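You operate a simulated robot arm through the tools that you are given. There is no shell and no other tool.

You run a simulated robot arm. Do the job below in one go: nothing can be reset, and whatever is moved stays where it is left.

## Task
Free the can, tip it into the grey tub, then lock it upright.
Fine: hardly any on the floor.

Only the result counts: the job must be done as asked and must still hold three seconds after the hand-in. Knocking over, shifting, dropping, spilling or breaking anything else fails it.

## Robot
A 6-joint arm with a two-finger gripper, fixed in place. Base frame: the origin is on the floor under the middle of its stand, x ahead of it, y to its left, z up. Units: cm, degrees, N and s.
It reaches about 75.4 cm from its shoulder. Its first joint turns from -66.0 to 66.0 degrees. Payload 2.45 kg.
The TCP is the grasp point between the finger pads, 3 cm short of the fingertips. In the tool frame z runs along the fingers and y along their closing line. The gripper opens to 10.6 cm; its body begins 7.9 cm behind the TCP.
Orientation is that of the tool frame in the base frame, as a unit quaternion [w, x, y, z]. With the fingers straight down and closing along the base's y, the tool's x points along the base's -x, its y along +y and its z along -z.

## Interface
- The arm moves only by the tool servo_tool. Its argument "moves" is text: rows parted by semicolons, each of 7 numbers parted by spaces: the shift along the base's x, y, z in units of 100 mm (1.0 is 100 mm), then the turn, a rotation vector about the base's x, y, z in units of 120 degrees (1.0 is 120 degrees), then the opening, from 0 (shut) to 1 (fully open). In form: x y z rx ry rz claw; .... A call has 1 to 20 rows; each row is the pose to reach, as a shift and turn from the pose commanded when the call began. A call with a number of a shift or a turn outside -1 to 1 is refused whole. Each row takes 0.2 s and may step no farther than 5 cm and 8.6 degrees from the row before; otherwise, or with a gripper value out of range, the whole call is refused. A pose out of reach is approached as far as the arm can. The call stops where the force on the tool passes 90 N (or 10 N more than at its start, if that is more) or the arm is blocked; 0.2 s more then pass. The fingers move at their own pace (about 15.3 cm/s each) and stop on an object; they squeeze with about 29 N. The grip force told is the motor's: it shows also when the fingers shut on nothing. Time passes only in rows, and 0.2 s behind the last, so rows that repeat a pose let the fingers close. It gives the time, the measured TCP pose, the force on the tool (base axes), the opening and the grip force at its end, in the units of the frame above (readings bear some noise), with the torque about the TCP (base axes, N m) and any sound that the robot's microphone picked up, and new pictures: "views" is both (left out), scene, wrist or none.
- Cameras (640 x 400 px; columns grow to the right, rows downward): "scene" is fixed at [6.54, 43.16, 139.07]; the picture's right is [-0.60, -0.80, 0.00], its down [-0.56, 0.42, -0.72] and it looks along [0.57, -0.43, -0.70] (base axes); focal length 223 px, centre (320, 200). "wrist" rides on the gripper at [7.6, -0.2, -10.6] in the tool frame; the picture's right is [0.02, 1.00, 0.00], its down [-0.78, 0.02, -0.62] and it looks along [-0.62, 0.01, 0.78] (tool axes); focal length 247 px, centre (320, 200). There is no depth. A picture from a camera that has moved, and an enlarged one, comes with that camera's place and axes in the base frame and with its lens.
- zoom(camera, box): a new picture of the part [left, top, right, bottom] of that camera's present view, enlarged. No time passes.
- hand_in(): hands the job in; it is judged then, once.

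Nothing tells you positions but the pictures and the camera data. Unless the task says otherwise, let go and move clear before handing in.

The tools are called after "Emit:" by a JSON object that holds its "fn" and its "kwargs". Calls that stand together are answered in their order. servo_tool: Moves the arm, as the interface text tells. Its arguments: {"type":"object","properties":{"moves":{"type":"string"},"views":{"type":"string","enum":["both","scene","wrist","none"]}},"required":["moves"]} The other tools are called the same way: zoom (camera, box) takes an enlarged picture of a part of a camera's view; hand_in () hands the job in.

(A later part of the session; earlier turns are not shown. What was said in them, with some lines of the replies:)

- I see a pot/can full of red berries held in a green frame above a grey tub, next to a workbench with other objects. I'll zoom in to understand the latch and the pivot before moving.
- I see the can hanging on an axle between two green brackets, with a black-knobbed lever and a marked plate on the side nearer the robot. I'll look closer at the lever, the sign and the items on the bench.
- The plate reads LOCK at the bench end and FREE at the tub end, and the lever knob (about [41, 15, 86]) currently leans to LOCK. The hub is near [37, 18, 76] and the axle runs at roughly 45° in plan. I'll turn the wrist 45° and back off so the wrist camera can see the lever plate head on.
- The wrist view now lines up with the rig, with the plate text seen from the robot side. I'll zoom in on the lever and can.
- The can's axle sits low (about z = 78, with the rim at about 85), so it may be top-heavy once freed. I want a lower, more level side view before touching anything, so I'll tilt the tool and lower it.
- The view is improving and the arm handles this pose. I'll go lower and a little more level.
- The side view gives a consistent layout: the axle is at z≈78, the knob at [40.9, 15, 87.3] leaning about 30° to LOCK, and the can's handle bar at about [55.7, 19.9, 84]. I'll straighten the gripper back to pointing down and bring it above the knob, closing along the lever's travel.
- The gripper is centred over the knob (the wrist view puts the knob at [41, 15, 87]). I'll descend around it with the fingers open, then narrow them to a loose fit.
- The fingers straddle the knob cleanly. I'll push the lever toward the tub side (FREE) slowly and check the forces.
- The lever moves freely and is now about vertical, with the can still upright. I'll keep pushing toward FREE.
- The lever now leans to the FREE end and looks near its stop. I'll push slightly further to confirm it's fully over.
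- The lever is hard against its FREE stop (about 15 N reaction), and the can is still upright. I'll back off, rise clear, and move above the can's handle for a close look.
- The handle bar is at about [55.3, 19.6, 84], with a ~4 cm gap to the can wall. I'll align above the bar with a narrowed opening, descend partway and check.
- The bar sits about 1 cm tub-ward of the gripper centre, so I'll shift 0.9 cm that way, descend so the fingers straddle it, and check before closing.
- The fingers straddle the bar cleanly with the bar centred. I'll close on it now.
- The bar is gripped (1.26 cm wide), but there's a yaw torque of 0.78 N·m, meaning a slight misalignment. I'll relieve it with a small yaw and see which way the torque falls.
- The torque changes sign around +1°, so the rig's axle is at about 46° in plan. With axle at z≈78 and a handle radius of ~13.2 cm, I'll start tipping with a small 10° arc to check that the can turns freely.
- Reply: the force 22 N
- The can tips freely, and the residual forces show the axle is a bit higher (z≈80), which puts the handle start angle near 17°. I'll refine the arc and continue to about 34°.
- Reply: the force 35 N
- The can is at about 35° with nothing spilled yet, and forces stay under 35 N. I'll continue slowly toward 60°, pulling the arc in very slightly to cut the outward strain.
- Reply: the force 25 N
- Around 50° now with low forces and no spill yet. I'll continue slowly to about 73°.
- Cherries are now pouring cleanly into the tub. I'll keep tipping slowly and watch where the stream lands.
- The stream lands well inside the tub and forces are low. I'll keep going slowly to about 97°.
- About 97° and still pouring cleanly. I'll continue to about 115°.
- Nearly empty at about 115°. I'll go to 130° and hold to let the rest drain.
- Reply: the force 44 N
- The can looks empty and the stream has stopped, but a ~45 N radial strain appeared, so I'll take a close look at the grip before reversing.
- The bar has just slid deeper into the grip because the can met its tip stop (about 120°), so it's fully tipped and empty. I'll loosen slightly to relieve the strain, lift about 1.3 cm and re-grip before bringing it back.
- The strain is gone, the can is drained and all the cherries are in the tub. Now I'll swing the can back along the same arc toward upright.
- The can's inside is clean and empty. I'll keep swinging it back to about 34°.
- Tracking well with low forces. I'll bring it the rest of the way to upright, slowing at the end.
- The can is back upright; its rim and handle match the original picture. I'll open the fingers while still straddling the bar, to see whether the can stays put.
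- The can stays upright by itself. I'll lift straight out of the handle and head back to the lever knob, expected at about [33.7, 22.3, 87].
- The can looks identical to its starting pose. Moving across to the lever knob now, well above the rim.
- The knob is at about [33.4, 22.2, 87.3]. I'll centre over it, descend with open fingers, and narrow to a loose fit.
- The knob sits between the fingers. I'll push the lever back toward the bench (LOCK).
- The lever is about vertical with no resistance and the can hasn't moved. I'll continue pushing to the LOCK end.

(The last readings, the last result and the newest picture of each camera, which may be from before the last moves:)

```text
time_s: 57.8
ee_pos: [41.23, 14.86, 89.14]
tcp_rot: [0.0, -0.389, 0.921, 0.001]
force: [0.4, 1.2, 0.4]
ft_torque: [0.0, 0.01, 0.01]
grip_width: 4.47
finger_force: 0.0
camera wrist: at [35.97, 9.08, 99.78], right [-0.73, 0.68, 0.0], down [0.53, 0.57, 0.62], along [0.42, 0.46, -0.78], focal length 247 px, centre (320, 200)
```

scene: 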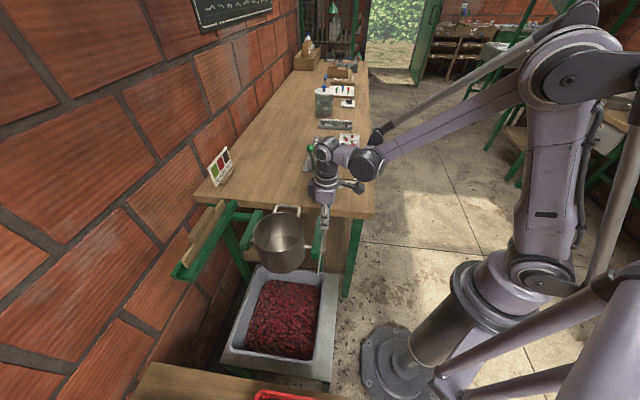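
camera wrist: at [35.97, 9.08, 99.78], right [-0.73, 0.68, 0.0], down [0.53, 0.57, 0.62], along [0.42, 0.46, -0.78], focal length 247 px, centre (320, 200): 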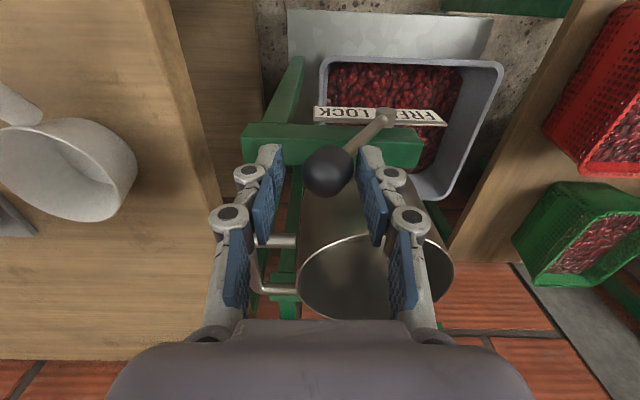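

The lever has fallen to the LOCK side, matching the original knob position. I'll press it gently against the stop to be sure it's fully home.

Emit:
{"fn": "servo_tool", "kwargs": {"moves": "0.0431 -0.0417 0 0 0 0 0.42; 0.0863 -0.0834 0 0 0 0 0.42; 0.12 -0.116 0 0 0 0 0.42; 0.12 -0.116 0 0 0 0 0.42", "views": "both"}}

Emit:
{"fn": "zoom", "kwargs": {"camera": "wrist", "box": [220, 60, 480, 240]}}

```text
time_s: 58.8
ee_pos: [42.17, 14.0, 89.09]
tcp_rot: [-0.001, -0.39, 0.921, 0.004]
force: [-26.0, 17.9, -11.0]
ft_torque: [-0.03, 0.05, 0.03]
grip_width: 6.2
finger_force: 13.4
camera wrist: at [37.07, 8.09, 99.65], right [-0.73, 0.68, 0.01], down [0.54, 0.57, 0.62], along [0.42, 0.46, -0.78], focal length 247 px, centre (320, 200)
```

scene: 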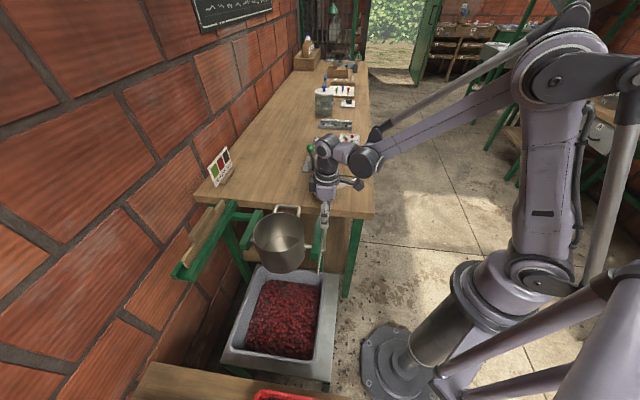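
wrist: 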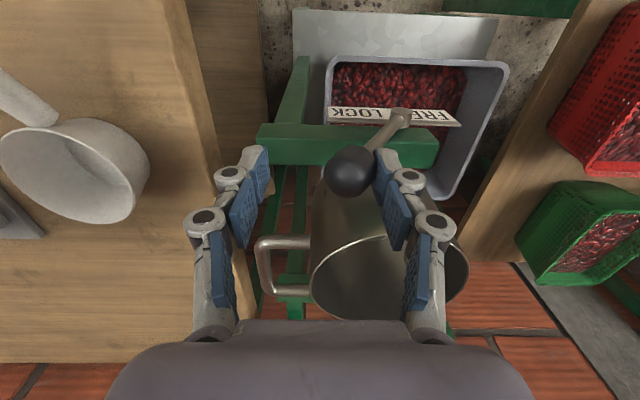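

```text
2.22 times, centred on (350, 150) of wrist
camera zoom: at [37.07, 8.09, 99.65], right [-0.73, 0.68, 0.01], down [0.54, 0.57, 0.62], along [0.42, 0.46, -0.78], focal length 549 px, centre (253, 311)
```

zoom: 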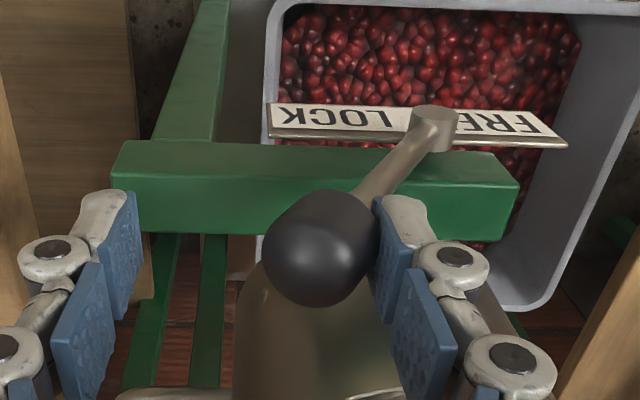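

The lever is hard against the LOCK stop (33 N). I'll back off, rise clear, and return to the handle for a gentle check that the lock really holds.

Emit:
{"fn": "servo_tool", "kwargs": {"moves": "-0.06 0.058 0 0 0 0 0.6; -0.1 0.097 0 0 0 0 0.8; -0.1 0.097 0.35 0 0 0 0.8; -0.1 0.097 0.7 0 0 0 0.8; -0.1 0.097 1.0 0 0 0 0.8; -0.1 0.097 1.0 0 0 0 0.8", "views": "both"}}

Emit:
{"fn": "zoom", "kwargs": {"camera": "wrist", "box": [240, 60, 440, 260]}}

Emit:
{"fn": "zoom", "kwargs": {"camera": "scene", "box": [120, 240, 400, 400]}}

```text
time_s: 60.2
ee_pos: [41.36, 14.82, 99.24]
tcp_rot: [0.001, -0.388, 0.921, 0.0]
force: [-0.7, -0.4, -0.5]
ft_torque: [0.0, 0.02, -0.02]
grip_width: 8.48
finger_force: 0.0
camera wrist: at [36.19, 9.0, 109.86], right [-0.73, 0.68, 0.0], down [0.53, 0.57, 0.62], along [0.42, 0.46, -0.78], focal length 247 px, centre (320, 200)
```

scene: 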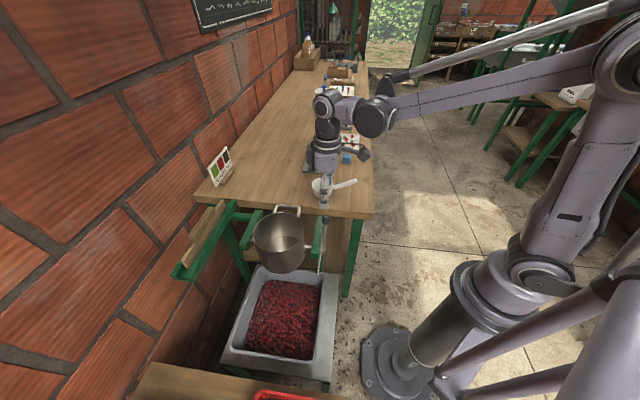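
wrist: 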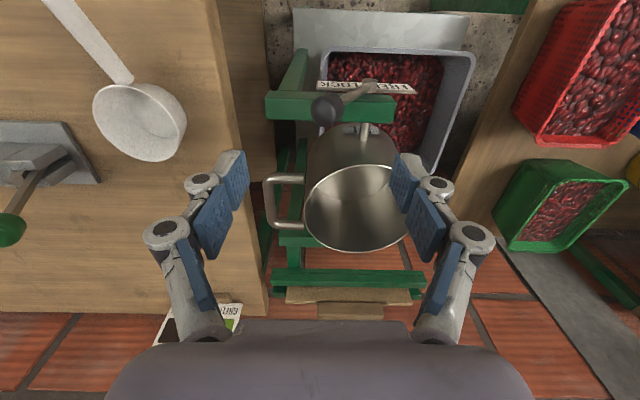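

```text
2.00 times, centred on (340, 160) of wrist
camera zoom: at [36.19, 9.0, 109.86], right [-0.73, 0.68, 0.0], down [0.53, 0.57, 0.62], along [0.42, 0.46, -0.78], focal length 494 px, centre (280, 280)
```

zoom: 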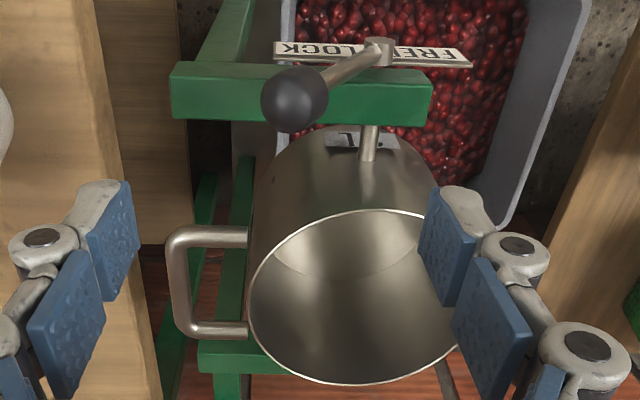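

```text
2.29 times, centred on (260, 320) of scene
camera zoom: at [6.54, 43.16, 139.07], right [-0.6, -0.8, 0.0], down [-0.56, 0.42, -0.72], along [0.57, -0.43, -0.7], focal length 509 px, centre (457, -74)
```

zoom: 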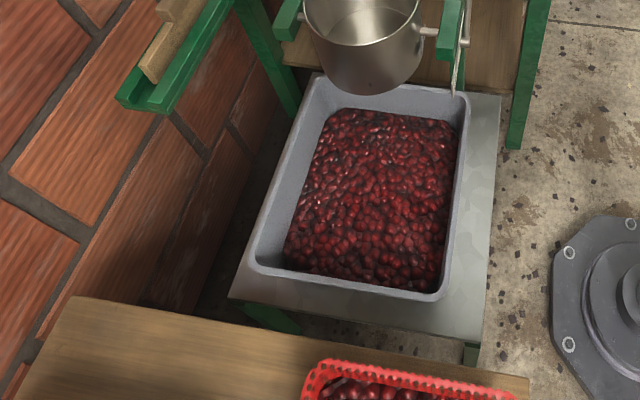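

No spill is visible, and the lever stays at LOCK. I'll go to the handle and do a very gentle lift test to confirm the lock.

Emit:
{"fn": "servo_tool", "kwargs": {"moves": "0.35 0.13 0 0 0 0 0.5; 0.7 0.26 0 0 0 0 0.32; 1.0 0.37 0 0 0 0 0.32", "views": "none"}}

Emit:
{"fn": "servo_tool", "kwargs": {"moves": "0.361 0.133 0 0 0 0 0.32; 0.361 0.133 -0.4 0 0 0 0.32; 0.361 0.133 -0.7 0 0 0 0.32; 0.361 0.133 -0.7 0 0 0 0.32", "views": "wrist"}}

```text
time_s: 61.0
ee_pos: [51.45, 18.29, 99.09]
tcp_rot: [0.001, -0.388, 0.922, 0.0]
force: [0.2, -0.5, 0.5]
ft_torque: [0.0, 0.0, -0.01]
grip_width: 3.37
finger_force: 0.0
```

```text
time_s: 62.0
ee_pos: [54.97, 19.75, 92.06]
tcp_rot: [0.001, -0.389, 0.921, 0.0]
force: [0.8, -0.3, 0.6]
ft_torque: [0.0, 0.03, 0.0]
grip_width: 3.42
finger_force: 0.0
camera wrist: at [49.79, 13.97, 102.72], right [-0.73, 0.68, 0.0], down [0.53, 0.57, 0.62], along [0.42, 0.46, -0.78], focal length 247 px, centre (320, 200)
```

wrist: 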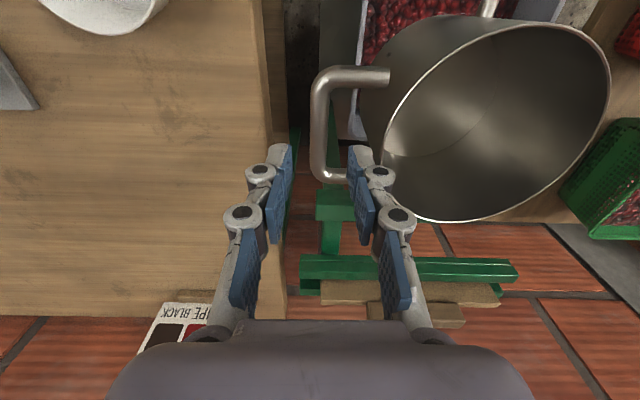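

I'm aligned over the handle, so I'll descend and close on the bar.

Emit:
{"fn": "servo_tool", "kwargs": {"moves": "0 0 -0.25 0 0 0 0.32; 0 0 -0.5 0 0 0 0.32; 0 0 -0.68 0 0 0 0.32; 0 0 -0.68 0 0 0 0.1; 0 0 -0.68 0 0 0 0; 0 0 -0.68 0 0 0 0", "views": "wrist"}}

Emit:
{"fn": "servo_tool", "kwargs": {"moves": "-0.003 0.003 0.01 0 0 0 0; -0.006 0.006 0.02 0 0 0 0; -0.009 0.009 0.03 0 0 0 0; -0.009 0.009 0.03 0 0 0 0", "views": "none"}}

```text
time_s: 63.4
ee_pos: [54.82, 19.63, 85.26]
tcp_rot: [0.001, -0.388, 0.922, 0.0]
force: [4.1, -3.6, 2.1]
ft_torque: [0.05, -0.17, 0.24]
grip_width: 1.27
finger_force: 39.2
camera wrist: at [49.69, 13.91, 95.88], right [-0.73, 0.68, 0.0], down [0.53, 0.57, 0.62], along [0.43, 0.46, -0.78], focal length 247 px, centre (320, 200)
```

wrist: 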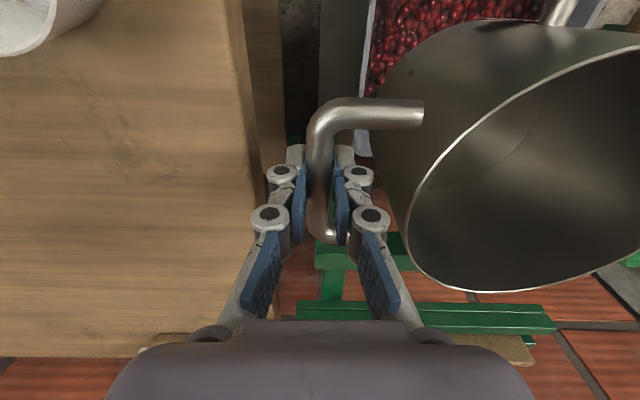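

```text
time_s: 64.4
ee_pos: [54.69, 19.71, 85.54]
tcp_rot: [-0.001, -0.388, 0.922, 0.001]
force: [-6.6, -7.9, -32.6]
ft_torque: [-0.08, 0.06, 0.19]
grip_width: 1.28
finger_force: 39.4
```

A 3 mm lift met 33 N of resistance, versus almost none when free, so the can is locked. I'll ease back, release, rise out of the handle and move clear.

Emit:
{"fn": "servo_tool", "kwargs": {"moves": "0.005 -0.005 -0.02 0 0 0 0; 0.009 -0.009 -0.03 0 0 0 0; 0.009 -0.009 -0.03 0 0 0 0.2; 0.009 -0.009 -0.03 0 0 0 0.32; 0.009 -0.009 -0.03 0 0 0 0.32; 0.009 -0.009 0.2 0 0 0 0.32; 0.009 -0.009 0.5 0 0 0 0.32; 0.009 -0.009 0.8 0 0 0 0.32; 0.009 -0.009 1.0 0 0 0 0.32", "views": "scene"}}

Emit:
{"fn": "servo_tool", "kwargs": {"moves": "-0.1 -0.1 0.4 0 0 0 0.5; -0.4 -0.2 0.8 0 0 0 0.7; -0.7 -0.3 1.0 0 0 0 0.8; -1.0 -0.4 1.0 0 0 0 0.8; -1.0 -0.4 1.0 0 0 0 0.8; -1.0 -0.4 1.0 0 0 0 0.8", "views": "both"}}

Emit:
{"fn": "zoom", "kwargs": {"camera": "scene", "box": [230, 190, 350, 280]}}

Emit:
{"fn": "zoom", "kwargs": {"camera": "wrist", "box": [250, 60, 450, 260]}}

```text
time_s: 66.4
ee_pos: [55.09, 19.79, 95.78]
tcp_rot: [0.001, -0.389, 0.921, 0.001]
force: [0.5, 0.5, -0.7]
ft_torque: [-0.03, 0.01, 0.0]
grip_width: 3.4
finger_force: 0.1
```

scene: 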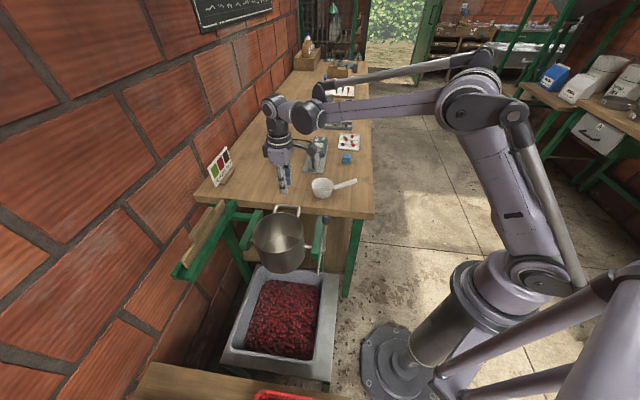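

```text
refused: row 2 steps farther than a row can; nothing moved
```

```text
4.44 times, centred on (290, 235) of scene
camera zoom: at [6.54, 43.16, 139.07], right [-0.6, -0.8, 0.0], down [-0.56, 0.42, -0.72], along [0.57, -0.43, -0.7], focal length 991 px, centre (453, 44)
```

zoom: 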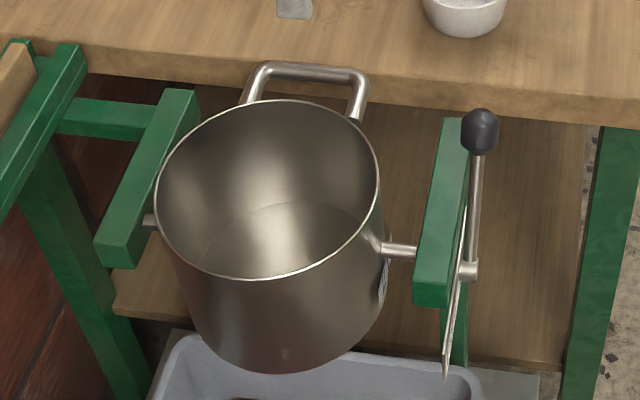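

```text
2.00 times, centred on (350, 160) of wrist
camera zoom: at [49.85, 13.96, 106.32], right [-0.73, 0.68, 0.0], down [0.53, 0.57, 0.62], along [0.42, 0.46, -0.78], focal length 494 px, centre (260, 280)
```

zoom: 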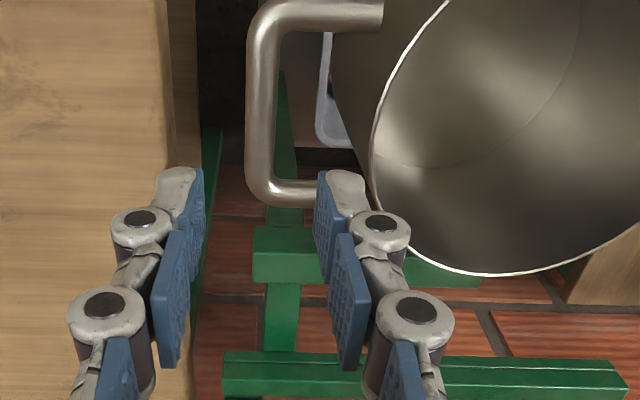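

Everything looks in place: lever at LOCK and can upright. That clear-away move was refused for step size, so I'll retreat in smaller steps and take a side view to confirm the can's tilt against the first side view.

Emit:
{"fn": "servo_tool", "kwargs": {"moves": "-0.1 -0.04 0.3 0 0 0 0.5; -0.35 -0.14 0.55 0 0 0 0.8; -0.65 -0.26 0.8 0 0 0 1; -1.0 -0.4 0.85 0 0 0 1", "views": "none"}}

Emit:
{"fn": "servo_tool", "kwargs": {"moves": "-0.3 -0.14 0 0 0 -0.003 1; -0.6 -0.28 0 0 0 -0.0065 1; -0.94 -0.416 0 0 0 -0.0065 1; -0.94 -0.416 0 0 0 -0.0065 1", "views": "none"}}

Emit:
{"fn": "servo_tool", "kwargs": {"moves": "-0.15 -0.1 0 0.037 -0.037 0 1; -0.3 -0.2 -0.1 0.077 -0.077 0 1; -0.45 -0.3 -0.25 0.117 -0.117 0 1; -0.6 -0.38 -0.45 0.157 -0.157 0 1; -0.78 -0.46 -0.7 0.197 -0.197 0 1; -0.95 -0.55 -1.0 0.237 -0.237 0 1; -0.95 -0.55 -1.0 0.237 -0.237 0 1", "views": "both"}}

Emit:
{"fn": "zoom", "kwargs": {"camera": "wrist", "box": [220, 30, 420, 220]}}

Emit:
{"fn": "zoom", "kwargs": {"camera": "scene", "box": [230, 190, 350, 280]}}

Emit:
{"fn": "zoom", "kwargs": {"camera": "scene", "box": [160, 170, 380, 310]}}

```text
time_s: 67.4
ee_pos: [44.86, 15.87, 104.11]
tcp_rot: [0.001, -0.389, 0.921, 0.001]
force: [0.7, 0.7, 0.1]
ft_torque: [0.0, -0.05, 0.0]
grip_width: 10.6
finger_force: 0.0
```

```text
time_s: 68.4
ee_pos: [35.51, 11.6, 104.02]
tcp_rot: [0.001, -0.383, 0.924, 0.001]
force: [-0.4, -0.4, 0.6]
ft_torque: [0.03, 0.0, 0.04]
grip_width: 10.61
finger_force: 0.1
```

```text
time_s: 70.0
ee_pos: [26.16, 6.08, 94.19]
tcp_rot: [0.319, -0.359, 0.867, 0.132]
force: [-0.6, -0.5, 0.2]
ft_torque: [-0.01, -0.03, -0.02]
grip_width: 10.62
finger_force: 0.1
camera wrist: at [17.28, -3.15, 97.25], right [-0.72, 0.7, -0.01], down [0.12, 0.15, 0.98], along [0.68, 0.7, -0.19], focal length 247 px, centre (320, 200)
```

scene: 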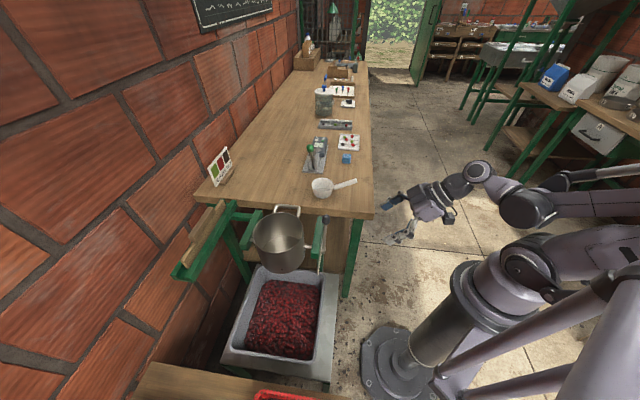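
wrist: 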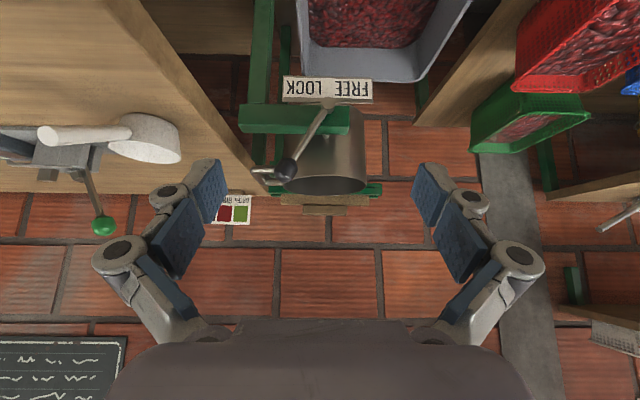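

```text
2.11 times, centred on (320, 125) of wrist
camera zoom: at [17.28, -3.15, 97.25], right [-0.72, 0.7, -0.01], down [0.12, 0.15, 0.98], along [0.68, 0.7, -0.19], focal length 520 px, centre (320, 358)
```

zoom: 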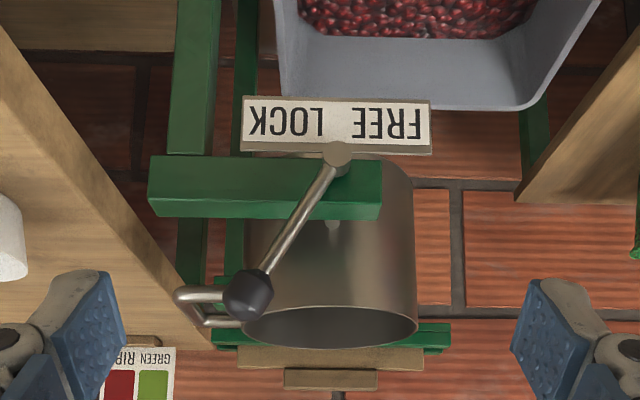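

```text
4.44 times, centred on (290, 235) of scene
camera zoom: at [6.54, 43.16, 139.07], right [-0.6, -0.8, 0.0], down [-0.56, 0.42, -0.72], along [0.57, -0.43, -0.7], focal length 991 px, centre (453, 44)
```

zoom: 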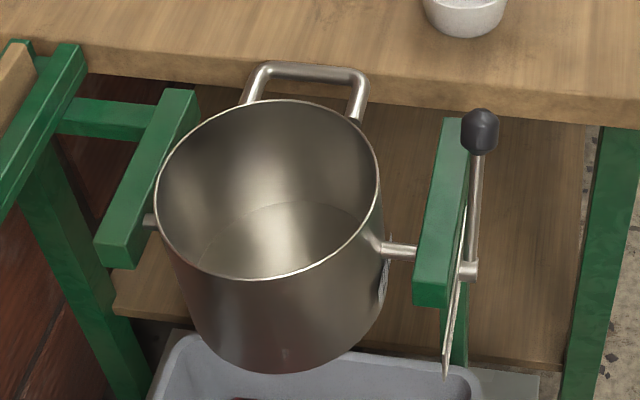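

```text
2.86 times, centred on (270, 240) of scene
camera zoom: at [6.54, 43.16, 139.07], right [-0.6, -0.8, 0.0], down [-0.56, 0.42, -0.72], along [0.57, -0.43, -0.7], focal length 637 px, centre (463, 86)
```

zoom: 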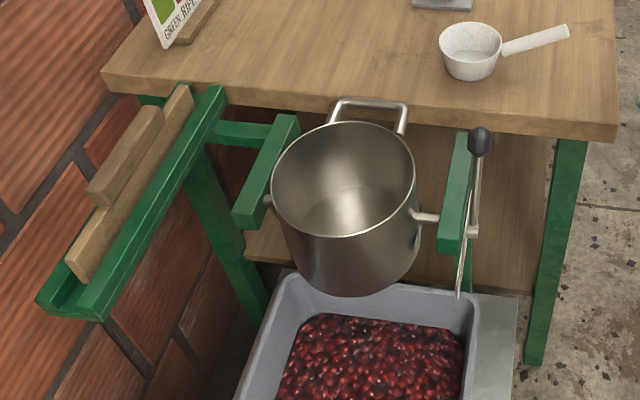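

The picture matches the starting layout; I'll zoom in on the can's silhouette to judge its tilt precisely.

Emit:
{"fn": "zoom", "kwargs": {"camera": "wrist", "box": [270, 75, 370, 205]}}

Emit:
{"fn": "zoom", "kwargs": {"camera": "scene", "box": [240, 195, 320, 280]}}

```text
3.08 times, centred on (320, 140) of wrist
camera zoom: at [17.28, -3.15, 97.25], right [-0.72, 0.7, -0.01], down [0.12, 0.15, 0.98], along [0.68, 0.7, -0.19], focal length 760 px, centre (320, 385)
```

zoom: 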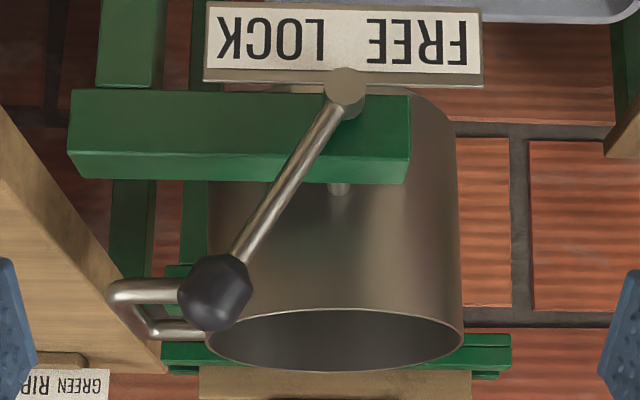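

```text
4.71 times, centred on (280, 238) of scene
camera zoom: at [6.54, 43.16, 139.07], right [-0.6, -0.8, 0.0], down [-0.56, 0.42, -0.72], along [0.57, -0.43, -0.7], focal length 1049 px, centre (508, 24)
```

zoom: 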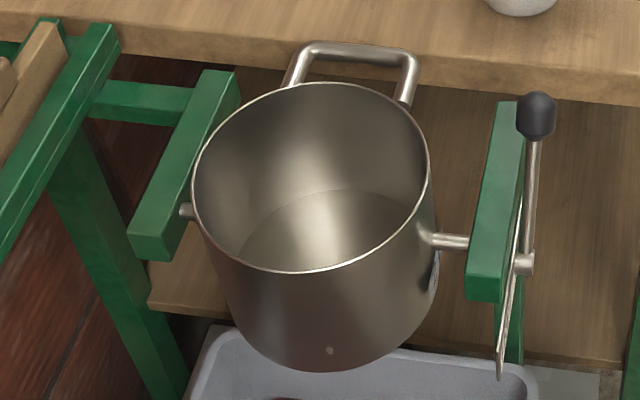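

The side view suggests the can leans about 1–2° toward the tub, probably play in the lock taken up by my lift test. I'll return to the handle and nudge it gently back down toward true upright, watching the force.

Emit:
{"fn": "servo_tool", "kwargs": {"moves": "0.1 0.05 0.3 -0.04 0.04 0 1; 0.25 0.14 0.5 -0.08 0.08 0 1; 0.4 0.23 0.7 -0.12 0.12 0 1; 0.55 0.31 0.85 -0.16 0.16 0 1; 0.7 0.39 0.95 -0.2 0.2 0 1; 0.85 0.47 1.0 -0.237 0.237 0 1; 0.95 0.55 1.0 -0.237 0.237 0 1", "views": "none"}}

Emit:
{"fn": "servo_tool", "kwargs": {"moves": "0.35 0.15 -0.1 0 0 0.003 0.8; 0.7 0.3 -0.2 0 0 0.0065 0.5; 1.0 0.416 -0.3 0 0 0.0065 0.32", "views": "none"}}

Emit:
{"fn": "servo_tool", "kwargs": {"moves": "0.35 0.15 -0.1 0 0 0 0.32; 0.7 0.3 -0.3 0 0 0 0.32; 0.94 0.4 -0.6 0 0 0 0.32; 0.94 0.4 -0.9 0 0 0 0.32; 0.94 0.4 -0.9 0 0 0 0.32", "views": "wrist"}}

```text
time_s: 71.6
ee_pos: [35.61, 11.51, 104.14]
tcp_rot: [0.0, -0.382, 0.924, 0.001]
force: [0.6, 0.8, -0.4]
ft_torque: [0.0, 0.04, -0.02]
grip_width: 10.62
finger_force: 0.0
```

```text
time_s: 72.4
ee_pos: [45.63, 15.88, 101.21]
tcp_rot: [0.001, -0.388, 0.922, 0.0]
force: [0.8, -0.9, 0.0]
ft_torque: [0.0, 0.05, -0.01]
grip_width: 3.4
finger_force: 0.0
```

```text
time_s: 73.6
ee_pos: [54.97, 19.84, 91.91]
tcp_rot: [0.0, -0.389, 0.921, 0.0]
force: [0.1, 0.2, -0.1]
ft_torque: [-0.02, -0.02, -0.03]
grip_width: 3.41
finger_force: 0.1
camera wrist: at [49.78, 14.01, 102.61], right [-0.73, 0.68, 0.0], down [0.53, 0.57, 0.62], along [0.42, 0.46, -0.78], focal length 247 px, centre (320, 200)
```

wrist: 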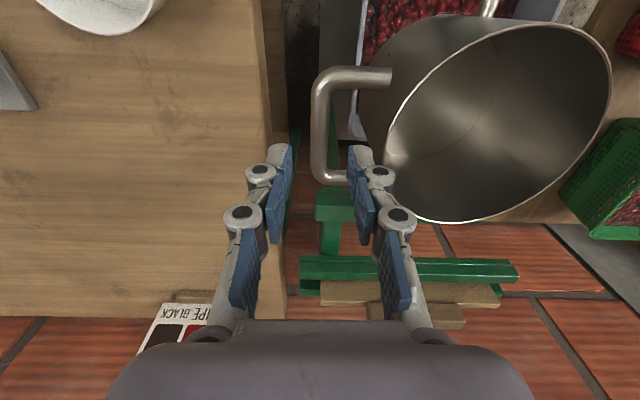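

I'm aligned again. I'll descend, grip the bar, and ease it down in 1 mm steps.

Emit:
{"fn": "servo_tool", "kwargs": {"moves": "0 0 -0.25 0 0 0 0.32; 0 0 -0.5 0 0 0 0.32; 0 0 -0.66 0 0 0 0.32; 0 0 -0.66 0 0 0 0.1; 0 0 -0.66 0 0 0 0; 0 0 -0.66 0 0 0 0", "views": "none"}}

Emit:
{"fn": "servo_tool", "kwargs": {"moves": "0.001 -0.001 -0.01 0 0 0 0; 0.003 -0.003 -0.02 0 0 0 0; 0.003 -0.003 -0.02 0 0 0 0", "views": "none"}}

```text
time_s: 75.0
ee_pos: [54.82, 19.65, 85.49]
tcp_rot: [0.001, -0.389, 0.921, 0.0]
force: [-4.5, 3.0, -3.6]
ft_torque: [0.09, -0.09, 0.15]
grip_width: 1.27
finger_force: 39.6
```

```text
time_s: 75.8
ee_pos: [54.86, 19.75, 85.32]
tcp_rot: [-0.001, -0.389, 0.921, 0.001]
force: [-15.3, 0.3, -1.1]
ft_torque: [0.18, 0.18, 0.2]
grip_width: 1.25
finger_force: 39.4
```

It moves down freely, so there is play in the lock. I'll ease down another 2 mm.

Emit:
{"fn": "servo_tool", "kwargs": {"moves": "0.003 -0.003 -0.01 0 0 0 0; 0.006 -0.006 -0.02 0 0 0 0; 0.006 -0.006 -0.02 0 0 0 0", "views": "none"}}

```text
time_s: 76.6
ee_pos: [55.0, 19.84, 85.2]
tcp_rot: [0.001, -0.39, 0.921, 0.001]
force: [-16.5, 4.8, 34.7]
ft_torque: [0.07, 0.22, 0.17]
grip_width: 1.28
finger_force: 39.1
```

It now resists downward too (35 N), so the lock grips both ways about this angle with only tiny play. I'll relax to the neutral point, release, rise out, and move clear.

Emit:
{"fn": "servo_tool", "kwargs": {"moves": "-0.003 0.003 0.012 0 0 0 0; -0.003 0.003 0.012 0 0 0 0; -0.003 0.003 0.012 0 0 0 0.15; -0.003 0.003 0.012 0 0 0 0.25; -0.003 0.003 0.012 0 0 0 0.32; -0.003 0.003 0.012 0 0 0 0.32; -0.003 0.003 0.2 0 0 0 0.32; -0.003 0.003 0.5 0 0 0 0.32; -0.003 0.003 0.8 0 0 0 0.32; -0.003 0.003 1.0 0 0 0 0.32", "views": "both"}}

Emit:
{"fn": "servo_tool", "kwargs": {"moves": "-0.1 -0.04 0.3 0 0 0 0.5; -0.35 -0.14 0.55 0 0 0 0.8; -0.65 -0.26 0.8 0 0 0 1; -1.0 -0.4 0.85 0 0 0 1", "views": "none"}}

Emit:
{"fn": "servo_tool", "kwargs": {"moves": "-0.3 -0.14 0 0 0 -0.003 1; -0.6 -0.28 0 0 0 -0.0065 1; -0.94 -0.416 0 0 0 -0.0065 1; -0.94 -0.416 0 0 0 -0.0065 1", "views": "none"}}

Emit:
{"fn": "servo_tool", "kwargs": {"moves": "-0.15 -0.1 0 0.037 -0.037 0 1; -0.3 -0.2 -0.1 0.077 -0.077 0 1; -0.45 -0.3 -0.25 0.117 -0.117 0 1; -0.6 -0.38 -0.45 0.157 -0.157 0 1; -0.78 -0.46 -0.7 0.197 -0.197 0 1; -0.95 -0.55 -1.0 0.237 -0.237 0 1; -0.95 -0.55 -1.0 0.237 -0.237 0 1", "views": "both"}}

Emit:
{"fn": "zoom", "kwargs": {"camera": "wrist", "box": [270, 75, 370, 205]}}

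Emit:
{"fn": "zoom", "kwargs": {"camera": "scene", "box": [230, 190, 350, 280]}}

Emit:
{"fn": "zoom", "kwargs": {"camera": "scene", "box": [120, 240, 400, 400]}}

```text
time_s: 78.8
ee_pos: [55.05, 19.79, 95.33]
tcp_rot: [0.0, -0.389, 0.921, 0.001]
force: [-0.1, -0.3, 0.1]
ft_torque: [0.01, 0.0, 0.01]
grip_width: 3.41
finger_force: 0.1
camera wrist: at [49.83, 14.03, 105.87], right [-0.73, 0.68, 0.0], down [0.53, 0.57, 0.62], along [0.42, 0.46, -0.78], focal length 247 px, centre (320, 200)
```

scene: 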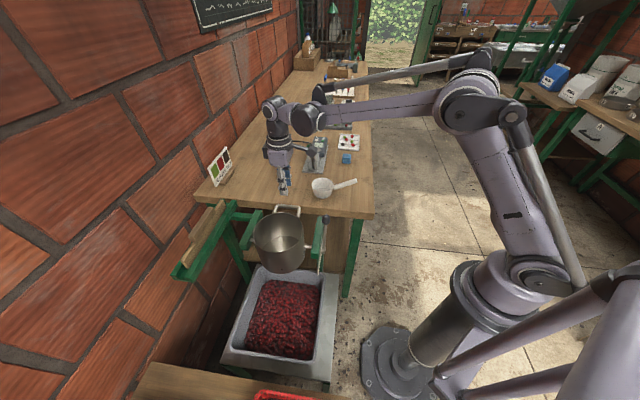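
wrist: 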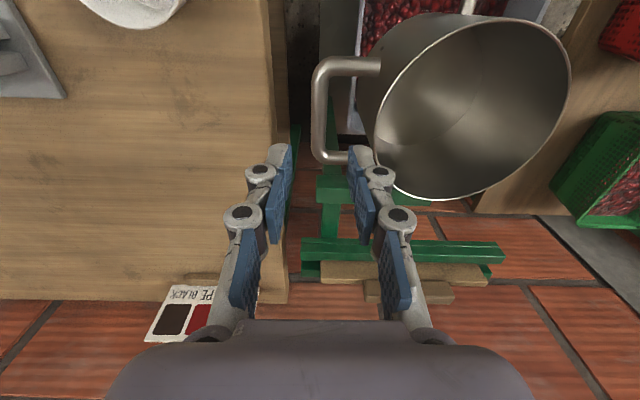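

```text
time_s: 79.8
ee_pos: [45.26, 15.72, 103.67]
tcp_rot: [0.001, -0.388, 0.922, 0.0]
force: [0.1, -0.2, 0.1]
ft_torque: [0.0, -0.02, -0.01]
grip_width: 10.6
finger_force: 0.0
```

```text
time_s: 80.8
ee_pos: [35.81, 11.47, 103.53]
tcp_rot: [0.001, -0.382, 0.924, 0.0]
force: [-0.7, -0.2, 0.5]
ft_torque: [0.02, 0.01, -0.04]
grip_width: 10.6
finger_force: 0.0
```

```text
time_s: 82.4
ee_pos: [26.05, 6.05, 93.66]
tcp_rot: [0.319, -0.359, 0.867, 0.132]
force: [0.1, -0.4, -1.2]
ft_torque: [0.03, 0.04, -0.01]
grip_width: 10.6
finger_force: 0.1
camera wrist: at [17.26, -3.23, 96.84], right [-0.72, 0.7, -0.01], down [0.12, 0.15, 0.98], along [0.68, 0.7, -0.19], focal length 247 px, centre (320, 200)
```

scene: 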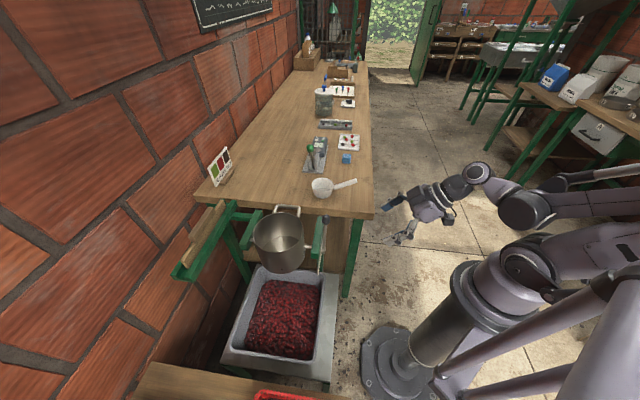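
wrist: 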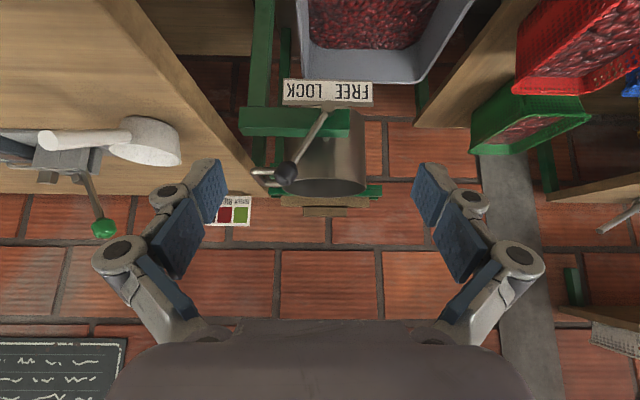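

```text
3.08 times, centred on (320, 140) of wrist
camera zoom: at [17.26, -3.23, 96.84], right [-0.72, 0.7, -0.01], down [0.12, 0.15, 0.98], along [0.68, 0.7, -0.19], focal length 760 px, centre (320, 385)
```

zoom: 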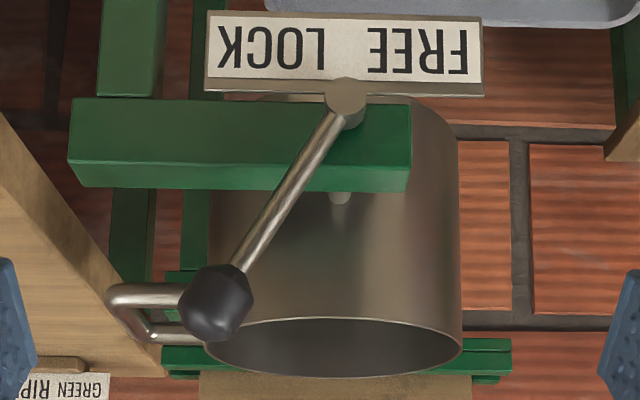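

```text
4.44 times, centred on (290, 235) of scene
camera zoom: at [6.54, 43.16, 139.07], right [-0.6, -0.8, 0.0], down [-0.56, 0.42, -0.72], along [0.57, -0.43, -0.7], focal length 991 px, centre (453, 44)
```

zoom: 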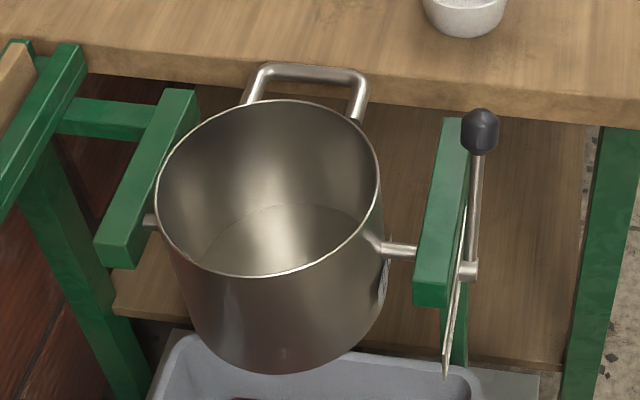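

```text
2.29 times, centred on (260, 320) of scene
camera zoom: at [6.54, 43.16, 139.07], right [-0.6, -0.8, 0.0], down [-0.56, 0.42, -0.72], along [0.57, -0.43, -0.7], focal length 509 px, centre (457, -74)
```

zoom: 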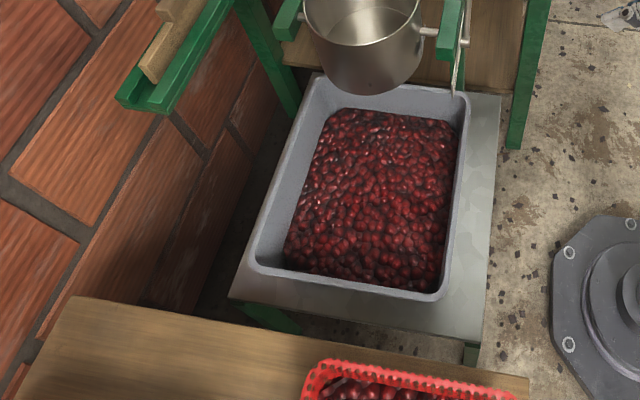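

The can is empty and upright with its rim level again. The lever sits at LOCK, the cherries are in the tub, the floor is clear of spill as far as I can see, and the arm is clear, so I'm handing in.

Emit:
{"fn": "hand_in", "kwargs": {}}

```text
The job is handed in.
```

The can was freed and emptied into the grey tub, then set upright and locked; the job is handed in. I haven't seen the judge's result.

- **Pour:** The can tipped to its stop at about 120° and looked empty inside afterward. I saw no cherries on the floor in the pictures.
- **Lock:** The lever is against its LOCK stop. A 3 mm lift and a small downward push on the handle each met about 33–35 N, so the lock holds both ways.
- **Upright:** My lift test left the can leaning about 1–2° toward the tub. I eased it back, and the final side view shows the rim level with its bracket.
- **Surroundings:** Nothing else looked moved, and the gripper is open and clear of the rig.
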